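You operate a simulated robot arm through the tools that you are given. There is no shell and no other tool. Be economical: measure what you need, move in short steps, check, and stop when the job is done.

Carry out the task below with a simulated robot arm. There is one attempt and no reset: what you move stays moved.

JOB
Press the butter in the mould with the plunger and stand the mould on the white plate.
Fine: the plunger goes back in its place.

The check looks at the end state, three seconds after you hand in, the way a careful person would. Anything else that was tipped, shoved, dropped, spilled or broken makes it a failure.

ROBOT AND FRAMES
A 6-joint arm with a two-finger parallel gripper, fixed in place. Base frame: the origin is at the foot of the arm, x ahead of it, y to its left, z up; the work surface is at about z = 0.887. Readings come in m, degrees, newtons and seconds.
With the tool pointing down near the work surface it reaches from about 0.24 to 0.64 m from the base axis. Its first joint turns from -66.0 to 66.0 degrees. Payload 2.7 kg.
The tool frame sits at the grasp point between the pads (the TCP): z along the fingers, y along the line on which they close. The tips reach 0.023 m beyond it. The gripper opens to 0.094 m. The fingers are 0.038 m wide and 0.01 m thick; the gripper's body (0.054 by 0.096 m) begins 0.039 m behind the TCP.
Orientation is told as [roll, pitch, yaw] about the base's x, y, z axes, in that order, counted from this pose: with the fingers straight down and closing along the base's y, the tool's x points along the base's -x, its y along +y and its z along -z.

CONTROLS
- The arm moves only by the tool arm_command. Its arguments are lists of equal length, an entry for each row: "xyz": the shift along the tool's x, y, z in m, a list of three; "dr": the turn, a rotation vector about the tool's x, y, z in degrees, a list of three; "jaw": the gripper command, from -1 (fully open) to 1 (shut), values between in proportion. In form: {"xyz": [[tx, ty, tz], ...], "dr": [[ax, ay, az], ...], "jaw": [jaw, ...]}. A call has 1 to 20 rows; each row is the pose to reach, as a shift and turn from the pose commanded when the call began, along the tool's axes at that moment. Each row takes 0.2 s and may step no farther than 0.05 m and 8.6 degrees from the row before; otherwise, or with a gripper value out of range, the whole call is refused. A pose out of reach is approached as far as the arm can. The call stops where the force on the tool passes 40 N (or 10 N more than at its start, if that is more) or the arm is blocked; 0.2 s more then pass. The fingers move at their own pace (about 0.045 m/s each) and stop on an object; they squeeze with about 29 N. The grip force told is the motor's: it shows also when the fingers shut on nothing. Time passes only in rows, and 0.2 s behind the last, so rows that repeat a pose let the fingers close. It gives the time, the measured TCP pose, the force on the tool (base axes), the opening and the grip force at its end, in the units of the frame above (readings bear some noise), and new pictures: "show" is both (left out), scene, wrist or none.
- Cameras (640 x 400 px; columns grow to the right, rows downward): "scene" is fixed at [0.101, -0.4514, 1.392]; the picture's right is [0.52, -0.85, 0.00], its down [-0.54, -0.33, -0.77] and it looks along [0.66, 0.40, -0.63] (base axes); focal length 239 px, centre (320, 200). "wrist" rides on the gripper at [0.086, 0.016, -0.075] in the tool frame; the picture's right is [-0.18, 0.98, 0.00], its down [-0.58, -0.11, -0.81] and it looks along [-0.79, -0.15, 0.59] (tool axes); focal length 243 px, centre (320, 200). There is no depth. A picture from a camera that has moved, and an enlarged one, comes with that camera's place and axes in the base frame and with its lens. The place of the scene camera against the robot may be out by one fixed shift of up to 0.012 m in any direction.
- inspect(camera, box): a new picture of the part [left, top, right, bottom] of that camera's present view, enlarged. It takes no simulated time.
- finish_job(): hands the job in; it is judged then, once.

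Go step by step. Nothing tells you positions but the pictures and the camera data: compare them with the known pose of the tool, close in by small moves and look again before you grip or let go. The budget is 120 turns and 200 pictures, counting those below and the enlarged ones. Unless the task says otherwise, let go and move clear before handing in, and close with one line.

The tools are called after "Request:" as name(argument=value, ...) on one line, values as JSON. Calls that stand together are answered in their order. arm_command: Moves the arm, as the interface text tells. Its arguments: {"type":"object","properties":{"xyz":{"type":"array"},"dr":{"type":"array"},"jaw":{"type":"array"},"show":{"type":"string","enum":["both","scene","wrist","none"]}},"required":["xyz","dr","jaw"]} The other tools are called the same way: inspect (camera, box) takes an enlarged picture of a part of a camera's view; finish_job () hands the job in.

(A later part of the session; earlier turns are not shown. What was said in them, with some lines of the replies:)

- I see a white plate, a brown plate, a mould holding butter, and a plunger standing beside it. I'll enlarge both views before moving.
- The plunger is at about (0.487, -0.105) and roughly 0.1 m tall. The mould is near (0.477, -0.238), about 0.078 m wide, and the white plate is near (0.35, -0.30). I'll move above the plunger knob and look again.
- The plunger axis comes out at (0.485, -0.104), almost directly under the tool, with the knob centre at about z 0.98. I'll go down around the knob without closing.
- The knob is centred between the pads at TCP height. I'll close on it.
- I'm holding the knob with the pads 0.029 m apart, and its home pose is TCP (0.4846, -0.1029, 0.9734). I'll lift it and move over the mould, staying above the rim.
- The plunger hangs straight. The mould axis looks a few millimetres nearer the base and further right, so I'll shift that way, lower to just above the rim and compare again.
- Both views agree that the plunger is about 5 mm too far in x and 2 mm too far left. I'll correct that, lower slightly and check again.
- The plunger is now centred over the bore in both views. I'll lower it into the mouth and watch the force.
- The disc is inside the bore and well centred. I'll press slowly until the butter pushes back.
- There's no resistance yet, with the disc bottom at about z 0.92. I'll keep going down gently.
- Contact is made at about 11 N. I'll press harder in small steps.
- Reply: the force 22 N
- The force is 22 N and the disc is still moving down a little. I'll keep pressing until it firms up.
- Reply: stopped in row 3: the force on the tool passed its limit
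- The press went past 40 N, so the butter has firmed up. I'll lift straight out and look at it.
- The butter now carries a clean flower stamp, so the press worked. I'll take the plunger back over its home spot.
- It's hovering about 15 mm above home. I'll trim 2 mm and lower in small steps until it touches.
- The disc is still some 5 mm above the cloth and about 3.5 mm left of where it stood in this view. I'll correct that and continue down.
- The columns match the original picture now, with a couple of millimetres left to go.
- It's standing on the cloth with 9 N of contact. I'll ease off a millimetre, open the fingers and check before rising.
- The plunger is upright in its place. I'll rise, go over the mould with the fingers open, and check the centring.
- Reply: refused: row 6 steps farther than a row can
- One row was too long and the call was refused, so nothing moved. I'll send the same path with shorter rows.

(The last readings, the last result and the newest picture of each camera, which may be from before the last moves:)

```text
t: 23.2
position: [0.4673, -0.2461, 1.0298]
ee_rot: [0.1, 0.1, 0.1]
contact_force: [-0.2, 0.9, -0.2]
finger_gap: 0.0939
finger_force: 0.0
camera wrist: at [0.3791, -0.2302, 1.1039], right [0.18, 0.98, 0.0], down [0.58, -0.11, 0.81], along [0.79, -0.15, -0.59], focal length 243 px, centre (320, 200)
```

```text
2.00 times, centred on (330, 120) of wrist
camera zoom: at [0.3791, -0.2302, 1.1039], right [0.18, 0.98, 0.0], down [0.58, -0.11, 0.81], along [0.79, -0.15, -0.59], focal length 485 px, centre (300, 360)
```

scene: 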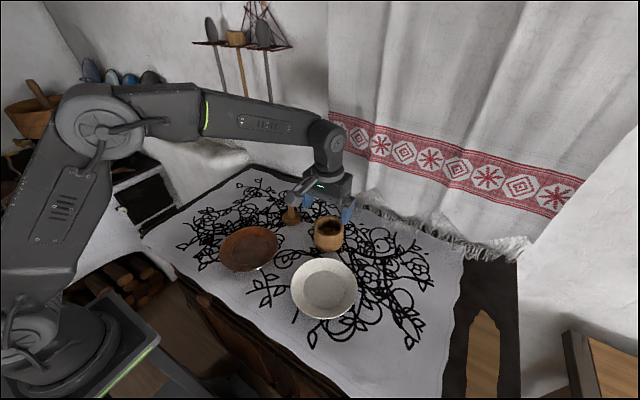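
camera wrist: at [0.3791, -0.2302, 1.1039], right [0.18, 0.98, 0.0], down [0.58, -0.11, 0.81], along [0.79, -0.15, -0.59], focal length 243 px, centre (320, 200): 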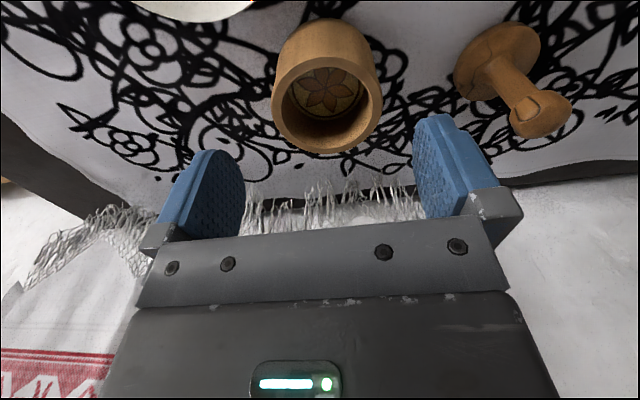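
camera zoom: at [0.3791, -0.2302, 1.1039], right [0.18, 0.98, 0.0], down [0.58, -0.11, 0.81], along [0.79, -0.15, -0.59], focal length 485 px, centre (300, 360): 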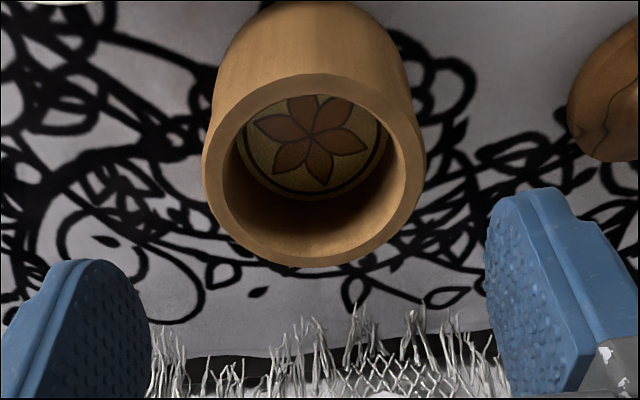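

The mould centre at (0.467, -0.244) lies between the open fingers. I'll lower around it to TCP z 0.935 in small steps and watch for contact.

Request:
arm_command(xyz=[[0, 0.001, 0.02], [0, 0.001, 0.04], [0, 0.001, 0.05], [0, 0.001, 0.06], [0, 0.001, 0.07], [0, 0.001, 0.08], [0, 0.001, 0.09], [0, 0.001, 0.094], [0, 0.001, 0.094]], dr=[[0, 0, 0], [0, 0, 0], [0, 0, 0], [0, 0, 0], [0, 0, 0], [0, 0, 0], [0, 0, 0], [0, 0, 0], [0, 0, 0]], jaw=[-1, -1, -1, -1, -1, -1, -1, -1, -1])

Request:
inspect(camera="scene", box=[260, 160, 380, 260])

```text
t: 25.2
position: [0.4665, -0.243, 0.9337]
ee_rot: [0.1, 0.0, 0.0]
contact_force: [0.3, 0.4, -0.3]
finger_gap: 0.0944
finger_force: 0.1
camera wrist: at [0.3805, -0.227, 1.0089], right [0.18, 0.98, 0.0], down [0.58, -0.11, 0.81], along [0.79, -0.15, -0.59], focal length 243 px, centre (320, 200)
```

scene: 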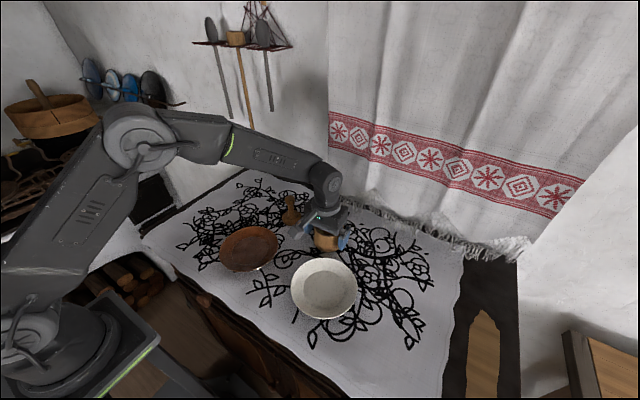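
wrist: 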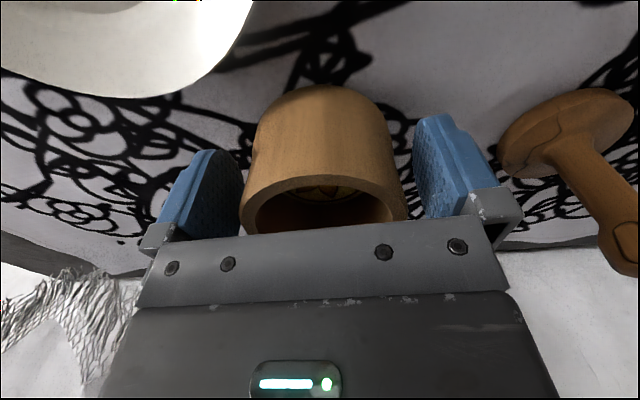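

```text
4.00 times, centred on (320, 210) of scene
camera zoom: at [0.101, -0.4514, 1.392], right [0.52, -0.85, 0.0], down [-0.54, -0.33, -0.77], along [0.66, 0.4, -0.63], focal length 954 px, centre (320, 160)
```

zoom: 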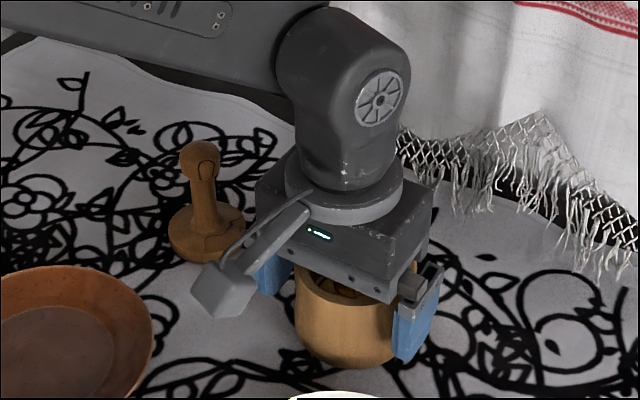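

The fingers straddle the mould without touching it. I'll close on it and lift a little.

Request:
arm_command(xyz=[[0, 0, 0], [0, 0, 0], [0, 0, 0], [0, 0, 0], [0, 0, -0.01], [0, 0, -0.02]], dr=[[0, 0, 0], [0, 0, 0], [0, 0, 0], [0, 0, 0], [0, 0, 0], [0, 0, 0]], jaw=[-0.8, -0.6, 1, 1, 1, 1])

Request:
inspect(camera="scene", box=[260, 200, 380, 330])

```text
t: 26.6
position: [0.4668, -0.2426, 0.9539]
ee_rot: [0.2, 0.0, -0.1]
contact_force: [0.7, -0.7, -2.4]
finger_gap: 0.0819
finger_force: 29.2
camera wrist: at [0.3803, -0.2276, 1.0295], right [0.18, 0.98, 0.0], down [0.58, -0.11, 0.81], along [0.79, -0.15, -0.59], focal length 243 px, centre (320, 200)
```

scene: 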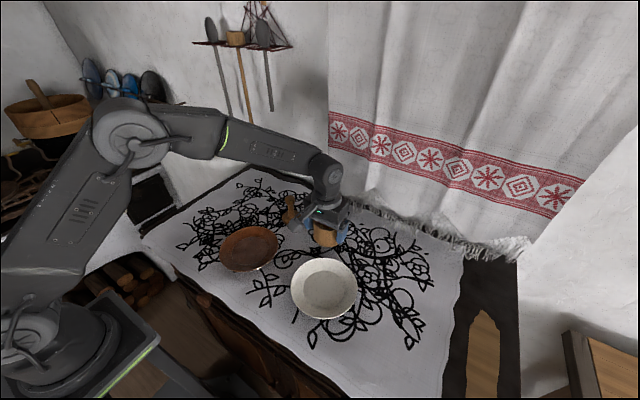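
wrist: 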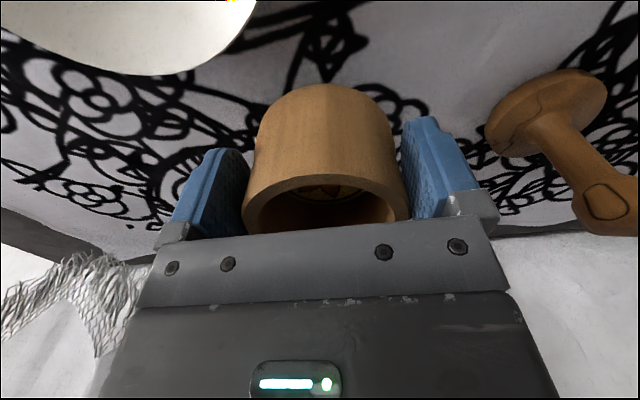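

```text
3.08 times, centred on (320, 265) of scene
camera zoom: at [0.1011, -0.4514, 1.392], right [0.52, -0.85, 0.0], down [-0.54, -0.33, -0.77], along [0.66, 0.4, -0.63], focal length 734 px, centre (320, 0)
```

zoom: 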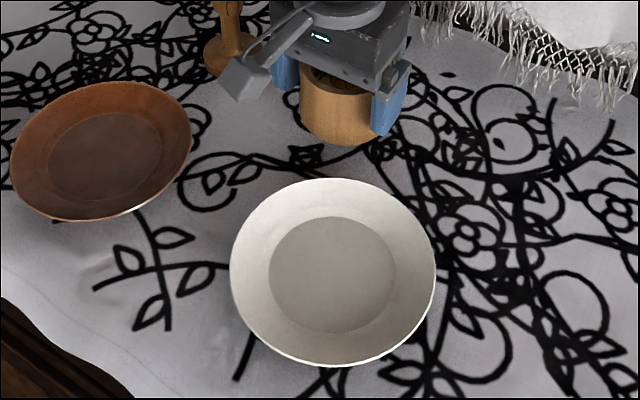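

The mould is held firmly and level. The white plate centre works out near (0.340, -0.305), so I'll lift, carry it over there and look.

Request:
arm_command(xyz=[[0, 0, -0.03], [0, 0, -0.06], [0.03, -0.015, -0.07], [0.06, -0.03, -0.07], [0.09, -0.045, -0.07], [0.12, -0.058, -0.07], [0.127, -0.062, -0.07], [0.127, -0.062, -0.07]], dr=[[0, 0, 0], [0, 0, 0], [0, 0, 0], [0, 0, 0], [0, 0, 0], [0, 0, 0], [0, 0, 0], [0, 0, 0]], jaw=[1, 1, 1, 1, 1, 1, 1, 1])

Request:
inspect(camera="scene", box=[250, 180, 410, 340])

Request:
inspect(camera="wrist", box=[140, 0, 500, 240])

```text
t: 28.4
position: [0.3399, -0.3054, 1.0232]
ee_rot: [0.2, -0.1, 0.0]
contact_force: [-0.1, -0.1, -2.7]
finger_gap: 0.0817
finger_force: 28.6
camera wrist: at [0.253, -0.2895, 1.0981], right [0.18, 0.98, 0.0], down [0.58, -0.11, 0.81], along [0.79, -0.15, -0.59], focal length 243 px, centre (320, 200)
```

scene: 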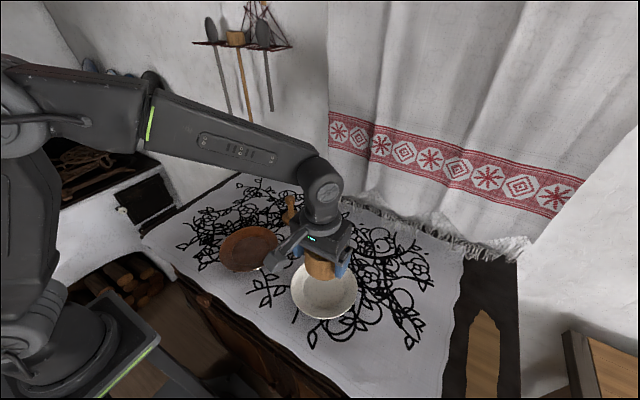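
wrist: 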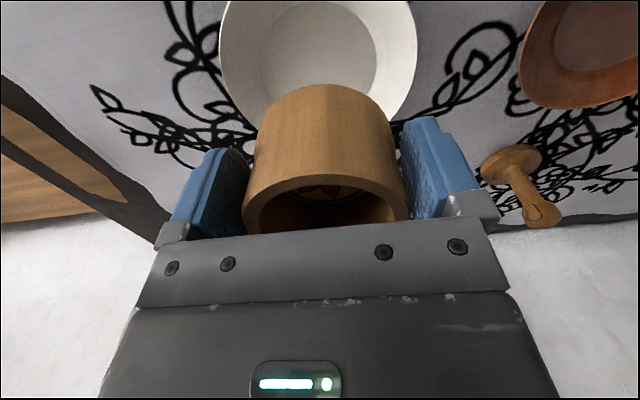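

```text
2.50 times, centred on (330, 260) of scene
camera zoom: at [0.101, -0.4514, 1.392], right [0.52, -0.85, 0.0], down [-0.54, -0.33, -0.77], along [0.66, 0.4, -0.63], focal length 596 px, centre (295, 50)
```

zoom: 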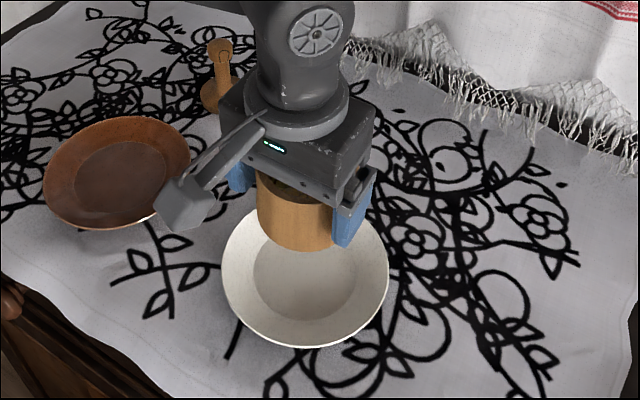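

```text
1.67 times, centred on (320, 120) of wrist
camera zoom: at [0.253, -0.2895, 1.0981], right [0.18, 0.98, 0.0], down [0.58, -0.11, 0.81], along [0.79, -0.15, -0.59], focal length 404 px, centre (320, 333)
```

zoom: 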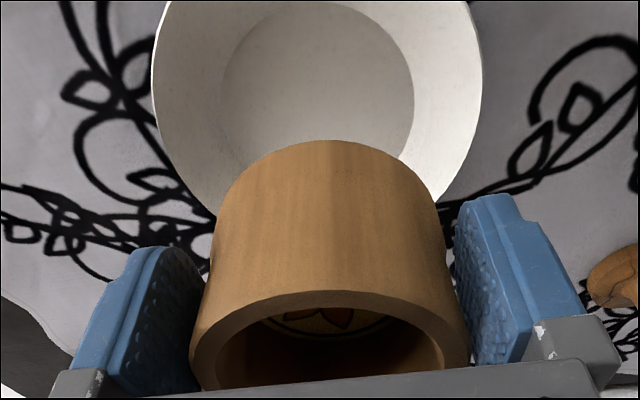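

Both views put the plate centre at about (0.337, -0.307), within 3 mm of the mould. I'll trim and lower to about 1 cm above the plate.

Request:
arm_command(xyz=[[0.003, -0.002, 0.02], [0.003, -0.002, 0.04], [0.003, -0.002, 0.055], [0.003, -0.002, 0.068], [0.003, -0.002, 0.068]], dr=[[0, 0, 0], [0, 0, 0], [0, 0, 0], [0, 0, 0], [0, 0, 0]], jaw=[1, 1, 1, 1, 1])

Request:
inspect(camera="scene", box=[270, 200, 390, 330])

Request:
inspect(camera="wrist", box=[140, 0, 500, 240])

```text
t: 29.6
position: [0.3383, -0.306, 0.9558]
ee_rot: [0.2, 0.0, -0.1]
contact_force: [0.3, 0.5, -1.3]
finger_gap: 0.082
finger_force: 28.9
camera wrist: at [0.2513, -0.291, 1.0307], right [0.18, 0.98, 0.0], down [0.58, -0.11, 0.81], along [0.79, -0.15, -0.59], focal length 243 px, centre (320, 200)
```

scene: 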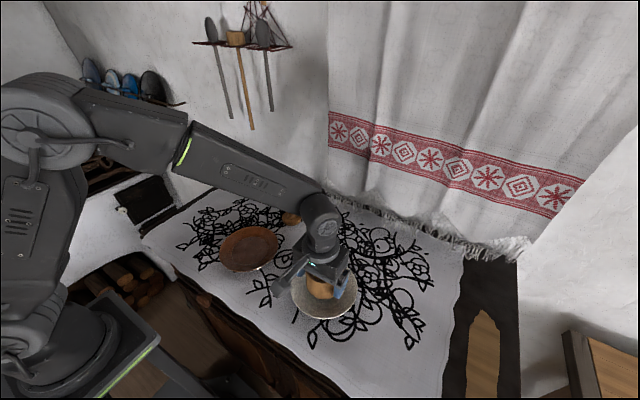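
wrist: 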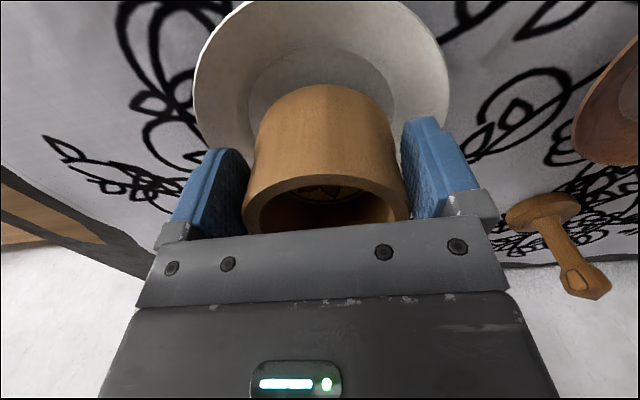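

```text
3.08 times, centred on (330, 265) of scene
camera zoom: at [0.1011, -0.4514, 1.392], right [0.52, -0.85, 0.0], down [-0.54, -0.33, -0.77], along [0.66, 0.4, -0.63], focal length 734 px, centre (289, 0)
```

zoom: 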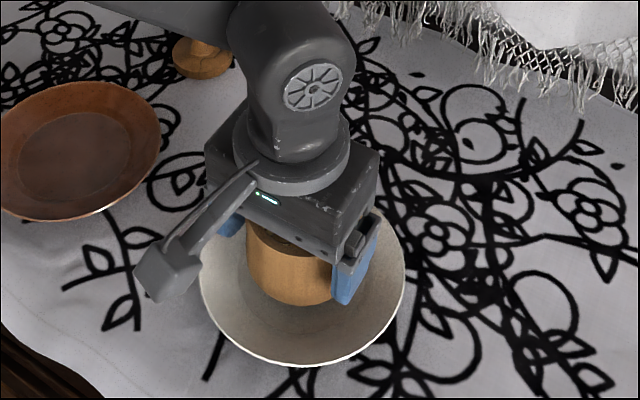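

```text
1.67 times, centred on (320, 120) of wrist
camera zoom: at [0.2513, -0.291, 1.0307], right [0.18, 0.98, 0.0], down [0.58, -0.11, 0.81], along [0.79, -0.15, -0.59], focal length 404 px, centre (320, 333)
```

zoom: 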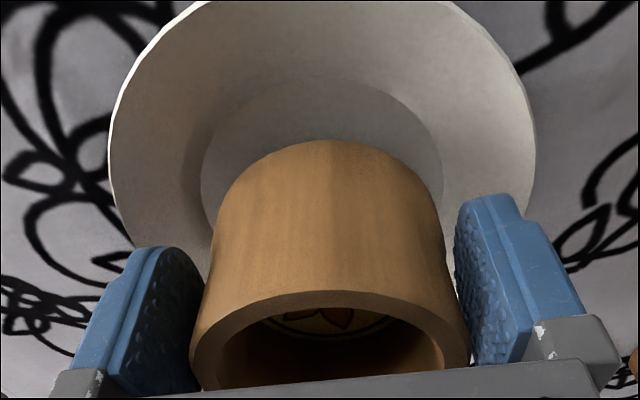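

The mould is centred over the flat of the plate within a couple of millimetres. I'll lower it in small steps until it touches.

Request:
arm_command(xyz=[[0, -0.001, 0.003], [0, -0.001, 0.006], [0, -0.001, 0.0075], [0, -0.001, 0.009], [0, -0.001, 0.009]], dr=[[0, 0, 0], [0, 0, 0], [0, 0, 0], [0, 0, 0], [0, 0, 0]], jaw=[1, 1, 1, 1, 1], show="none")

Request:
inspect(camera="scene", box=[270, 200, 390, 330])

```text
t: 30.9
position: [0.3369, -0.3086, 0.9468]
ee_rot: [0.2, 0.0, 0.0]
contact_force: [-0.4, 0.5, -2.5]
finger_gap: 0.0821
finger_force: 29.2
```

```text
3.08 times, centred on (330, 265) of scene
camera zoom: at [0.1011, -0.4514, 1.392], right [0.52, -0.85, 0.0], down [-0.54, -0.33, -0.77], along [0.66, 0.4, -0.63], focal length 734 px, centre (289, 0)
```

zoom: 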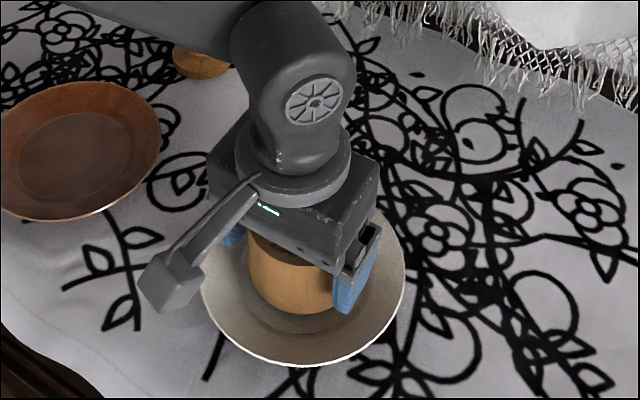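

No contact yet, so I'll keep lowering a millimetre at a time.

Request:
arm_command(xyz=[[0, 0.0, 0.0015], [0, 0.0, 0.003], [0, 0, 0.004], [0, 0, 0.005], [0, 0, 0.005]], dr=[[0, 0, 0], [0, 0, 0], [0, 0, 0], [0, 0, 0], [0, 0, 0]], jaw=[1, 1, 1, 1, 1], show="none")

Request:
inspect(camera="scene", box=[270, 200, 390, 330])

```text
t: 32.0
position: [0.337, -0.3082, 0.9411]
ee_rot: [0.2, 0.0, -0.1]
contact_force: [0.7, -0.1, -2.7]
finger_gap: 0.0818
finger_force: 28.5
```

```text
3.08 times, centred on (330, 265) of scene
camera zoom: at [0.1011, -0.4514, 1.392], right [0.52, -0.85, 0.0], down [-0.54, -0.33, -0.77], along [0.66, 0.4, -0.63], focal length 734 px, centre (289, 0)
```

zoom: 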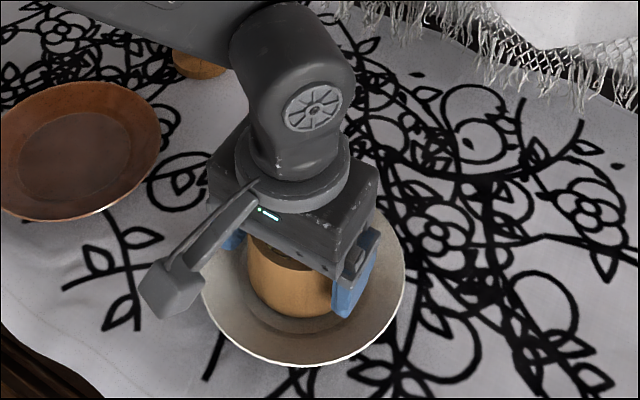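

Still hanging free at about 2 N, so I'll go a little further.

Request:
arm_command(xyz=[[0, 0.0, 0.001], [0, 0.0, 0.002], [0, 0, 0.003], [0, 0, 0.003]], dr=[[0, 0, 0], [0, 0, 0], [0, 0, 0], [0, 0, 0]], jaw=[1, 1, 1, 1], show="none")

```text
t: 33.0
position: [0.3361, -0.3086, 0.94]
ee_rot: [0.2, -0.1, 0.1]
contact_force: [-3.9, 5.5, 15.6]
finger_gap: 0.082
finger_force: 29.2
```

The mould has touched down on the plate at 16 N. I'll ease off a little and open the fingers.

Request:
arm_command(xyz=[[0, 0, -0.002], [0, 0, -0.002], [0, 0, -0.002], [0, 0, -0.002], [0, 0, -0.002]], dr=[[0, 0, 0], [0, 0, 0], [0, 0, 0], [0, 0, 0], [0, 0, 0]], jaw=[1, -0.8, -0.9, -1, -1])

Request:
inspect(camera="wrist", box=[140, 0, 500, 240])

```text
t: 34.2
position: [0.3374, -0.3086, 0.9403]
ee_rot: [0.1, 0.0, 0.1]
contact_force: [-0.8, -0.4, -0.4]
finger_gap: 0.0942
finger_force: 0.2
camera wrist: at [0.2506, -0.2927, 1.0156], right [0.18, 0.98, 0.0], down [0.58, -0.11, 0.81], along [0.79, -0.15, -0.59], focal length 243 px, centre (320, 200)
```

scene: 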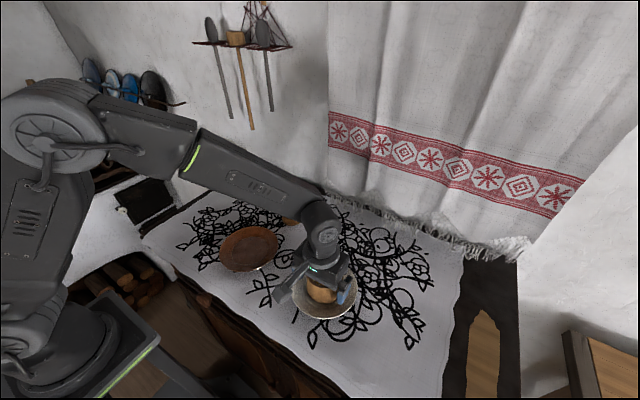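
wrist: 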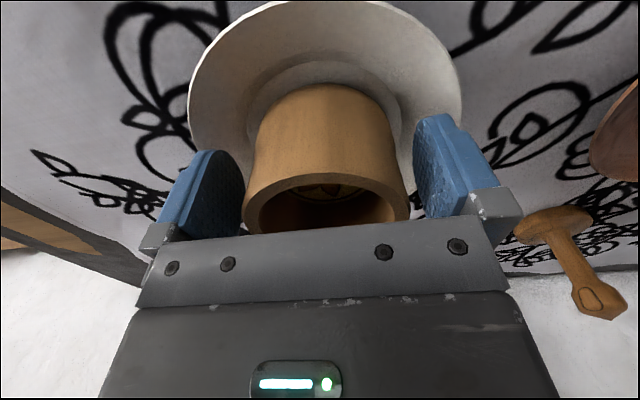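

```text
1.67 times, centred on (320, 120) of wrist
camera zoom: at [0.2506, -0.2927, 1.0156], right [0.18, 0.98, 0.0], down [0.58, -0.11, 0.81], along [0.79, -0.15, -0.59], focal length 404 px, centre (320, 333)
```

zoom: 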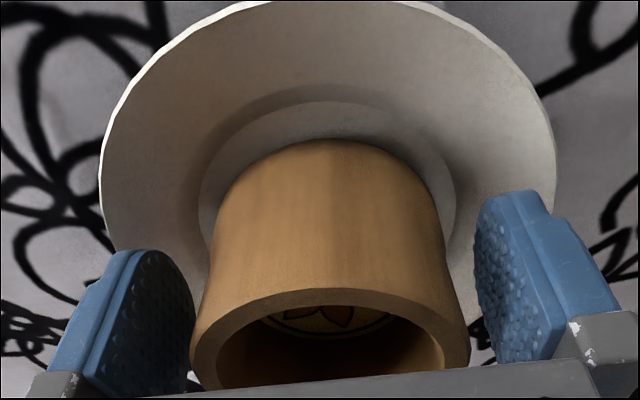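

The mould stands free on the flat of the plate and the fingers are clear on both sides. I'll rise straight up and take a last look.

Request:
arm_command(xyz=[[0, 0, -0.01], [0, 0, -0.03], [0, 0, -0.06], [0, 0, -0.1], [0, 0, -0.14], [0, 0.04, -0.17], [0, 0.08, -0.19], [0, 0.12, -0.2], [0, 0.12, -0.2]], dr=[[0, 0, 0], [0, 0, 0], [0, 0, 0], [0, 0, 0], [0, 0, 0], [0, 0, 0], [0, 0, 0], [0, 0, 0], [0, 0, 0]], jaw=[-1, -1, -1, -1, -1, -1, -1, -1, -1], show="scene")

Request:
inspect(camera="scene", box=[200, 170, 400, 330])

```text
t: 36.2
position: [0.3365, -0.1894, 1.141]
ee_rot: [0.1, 0.1, 0.0]
contact_force: [0.8, 0.2, -0.1]
finger_gap: 0.0942
finger_force: 0.0
```

scene: 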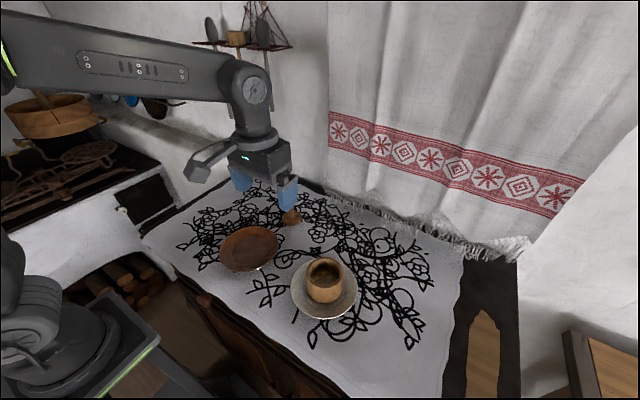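

```text
2.50 times, centred on (300, 250) of scene
camera zoom: at [0.101, -0.4514, 1.392], right [0.52, -0.85, 0.0], down [-0.54, -0.33, -0.77], along [0.66, 0.4, -0.63], focal length 596 px, centre (370, 75)
```

zoom: 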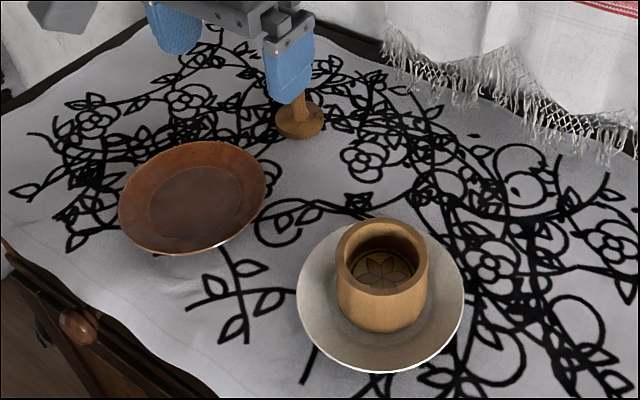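

The mould stands centred on the white plate with stamped butter, the plunger is back where it stood, the brown plate hasn't moved, and the arm is clear. I'm handing it in.

Request:
finish_job()

```text
The job is handed in.
```

The butter is pressed and stamped with a flower, the mould stands on the white plate, and the plunger is back in its place.
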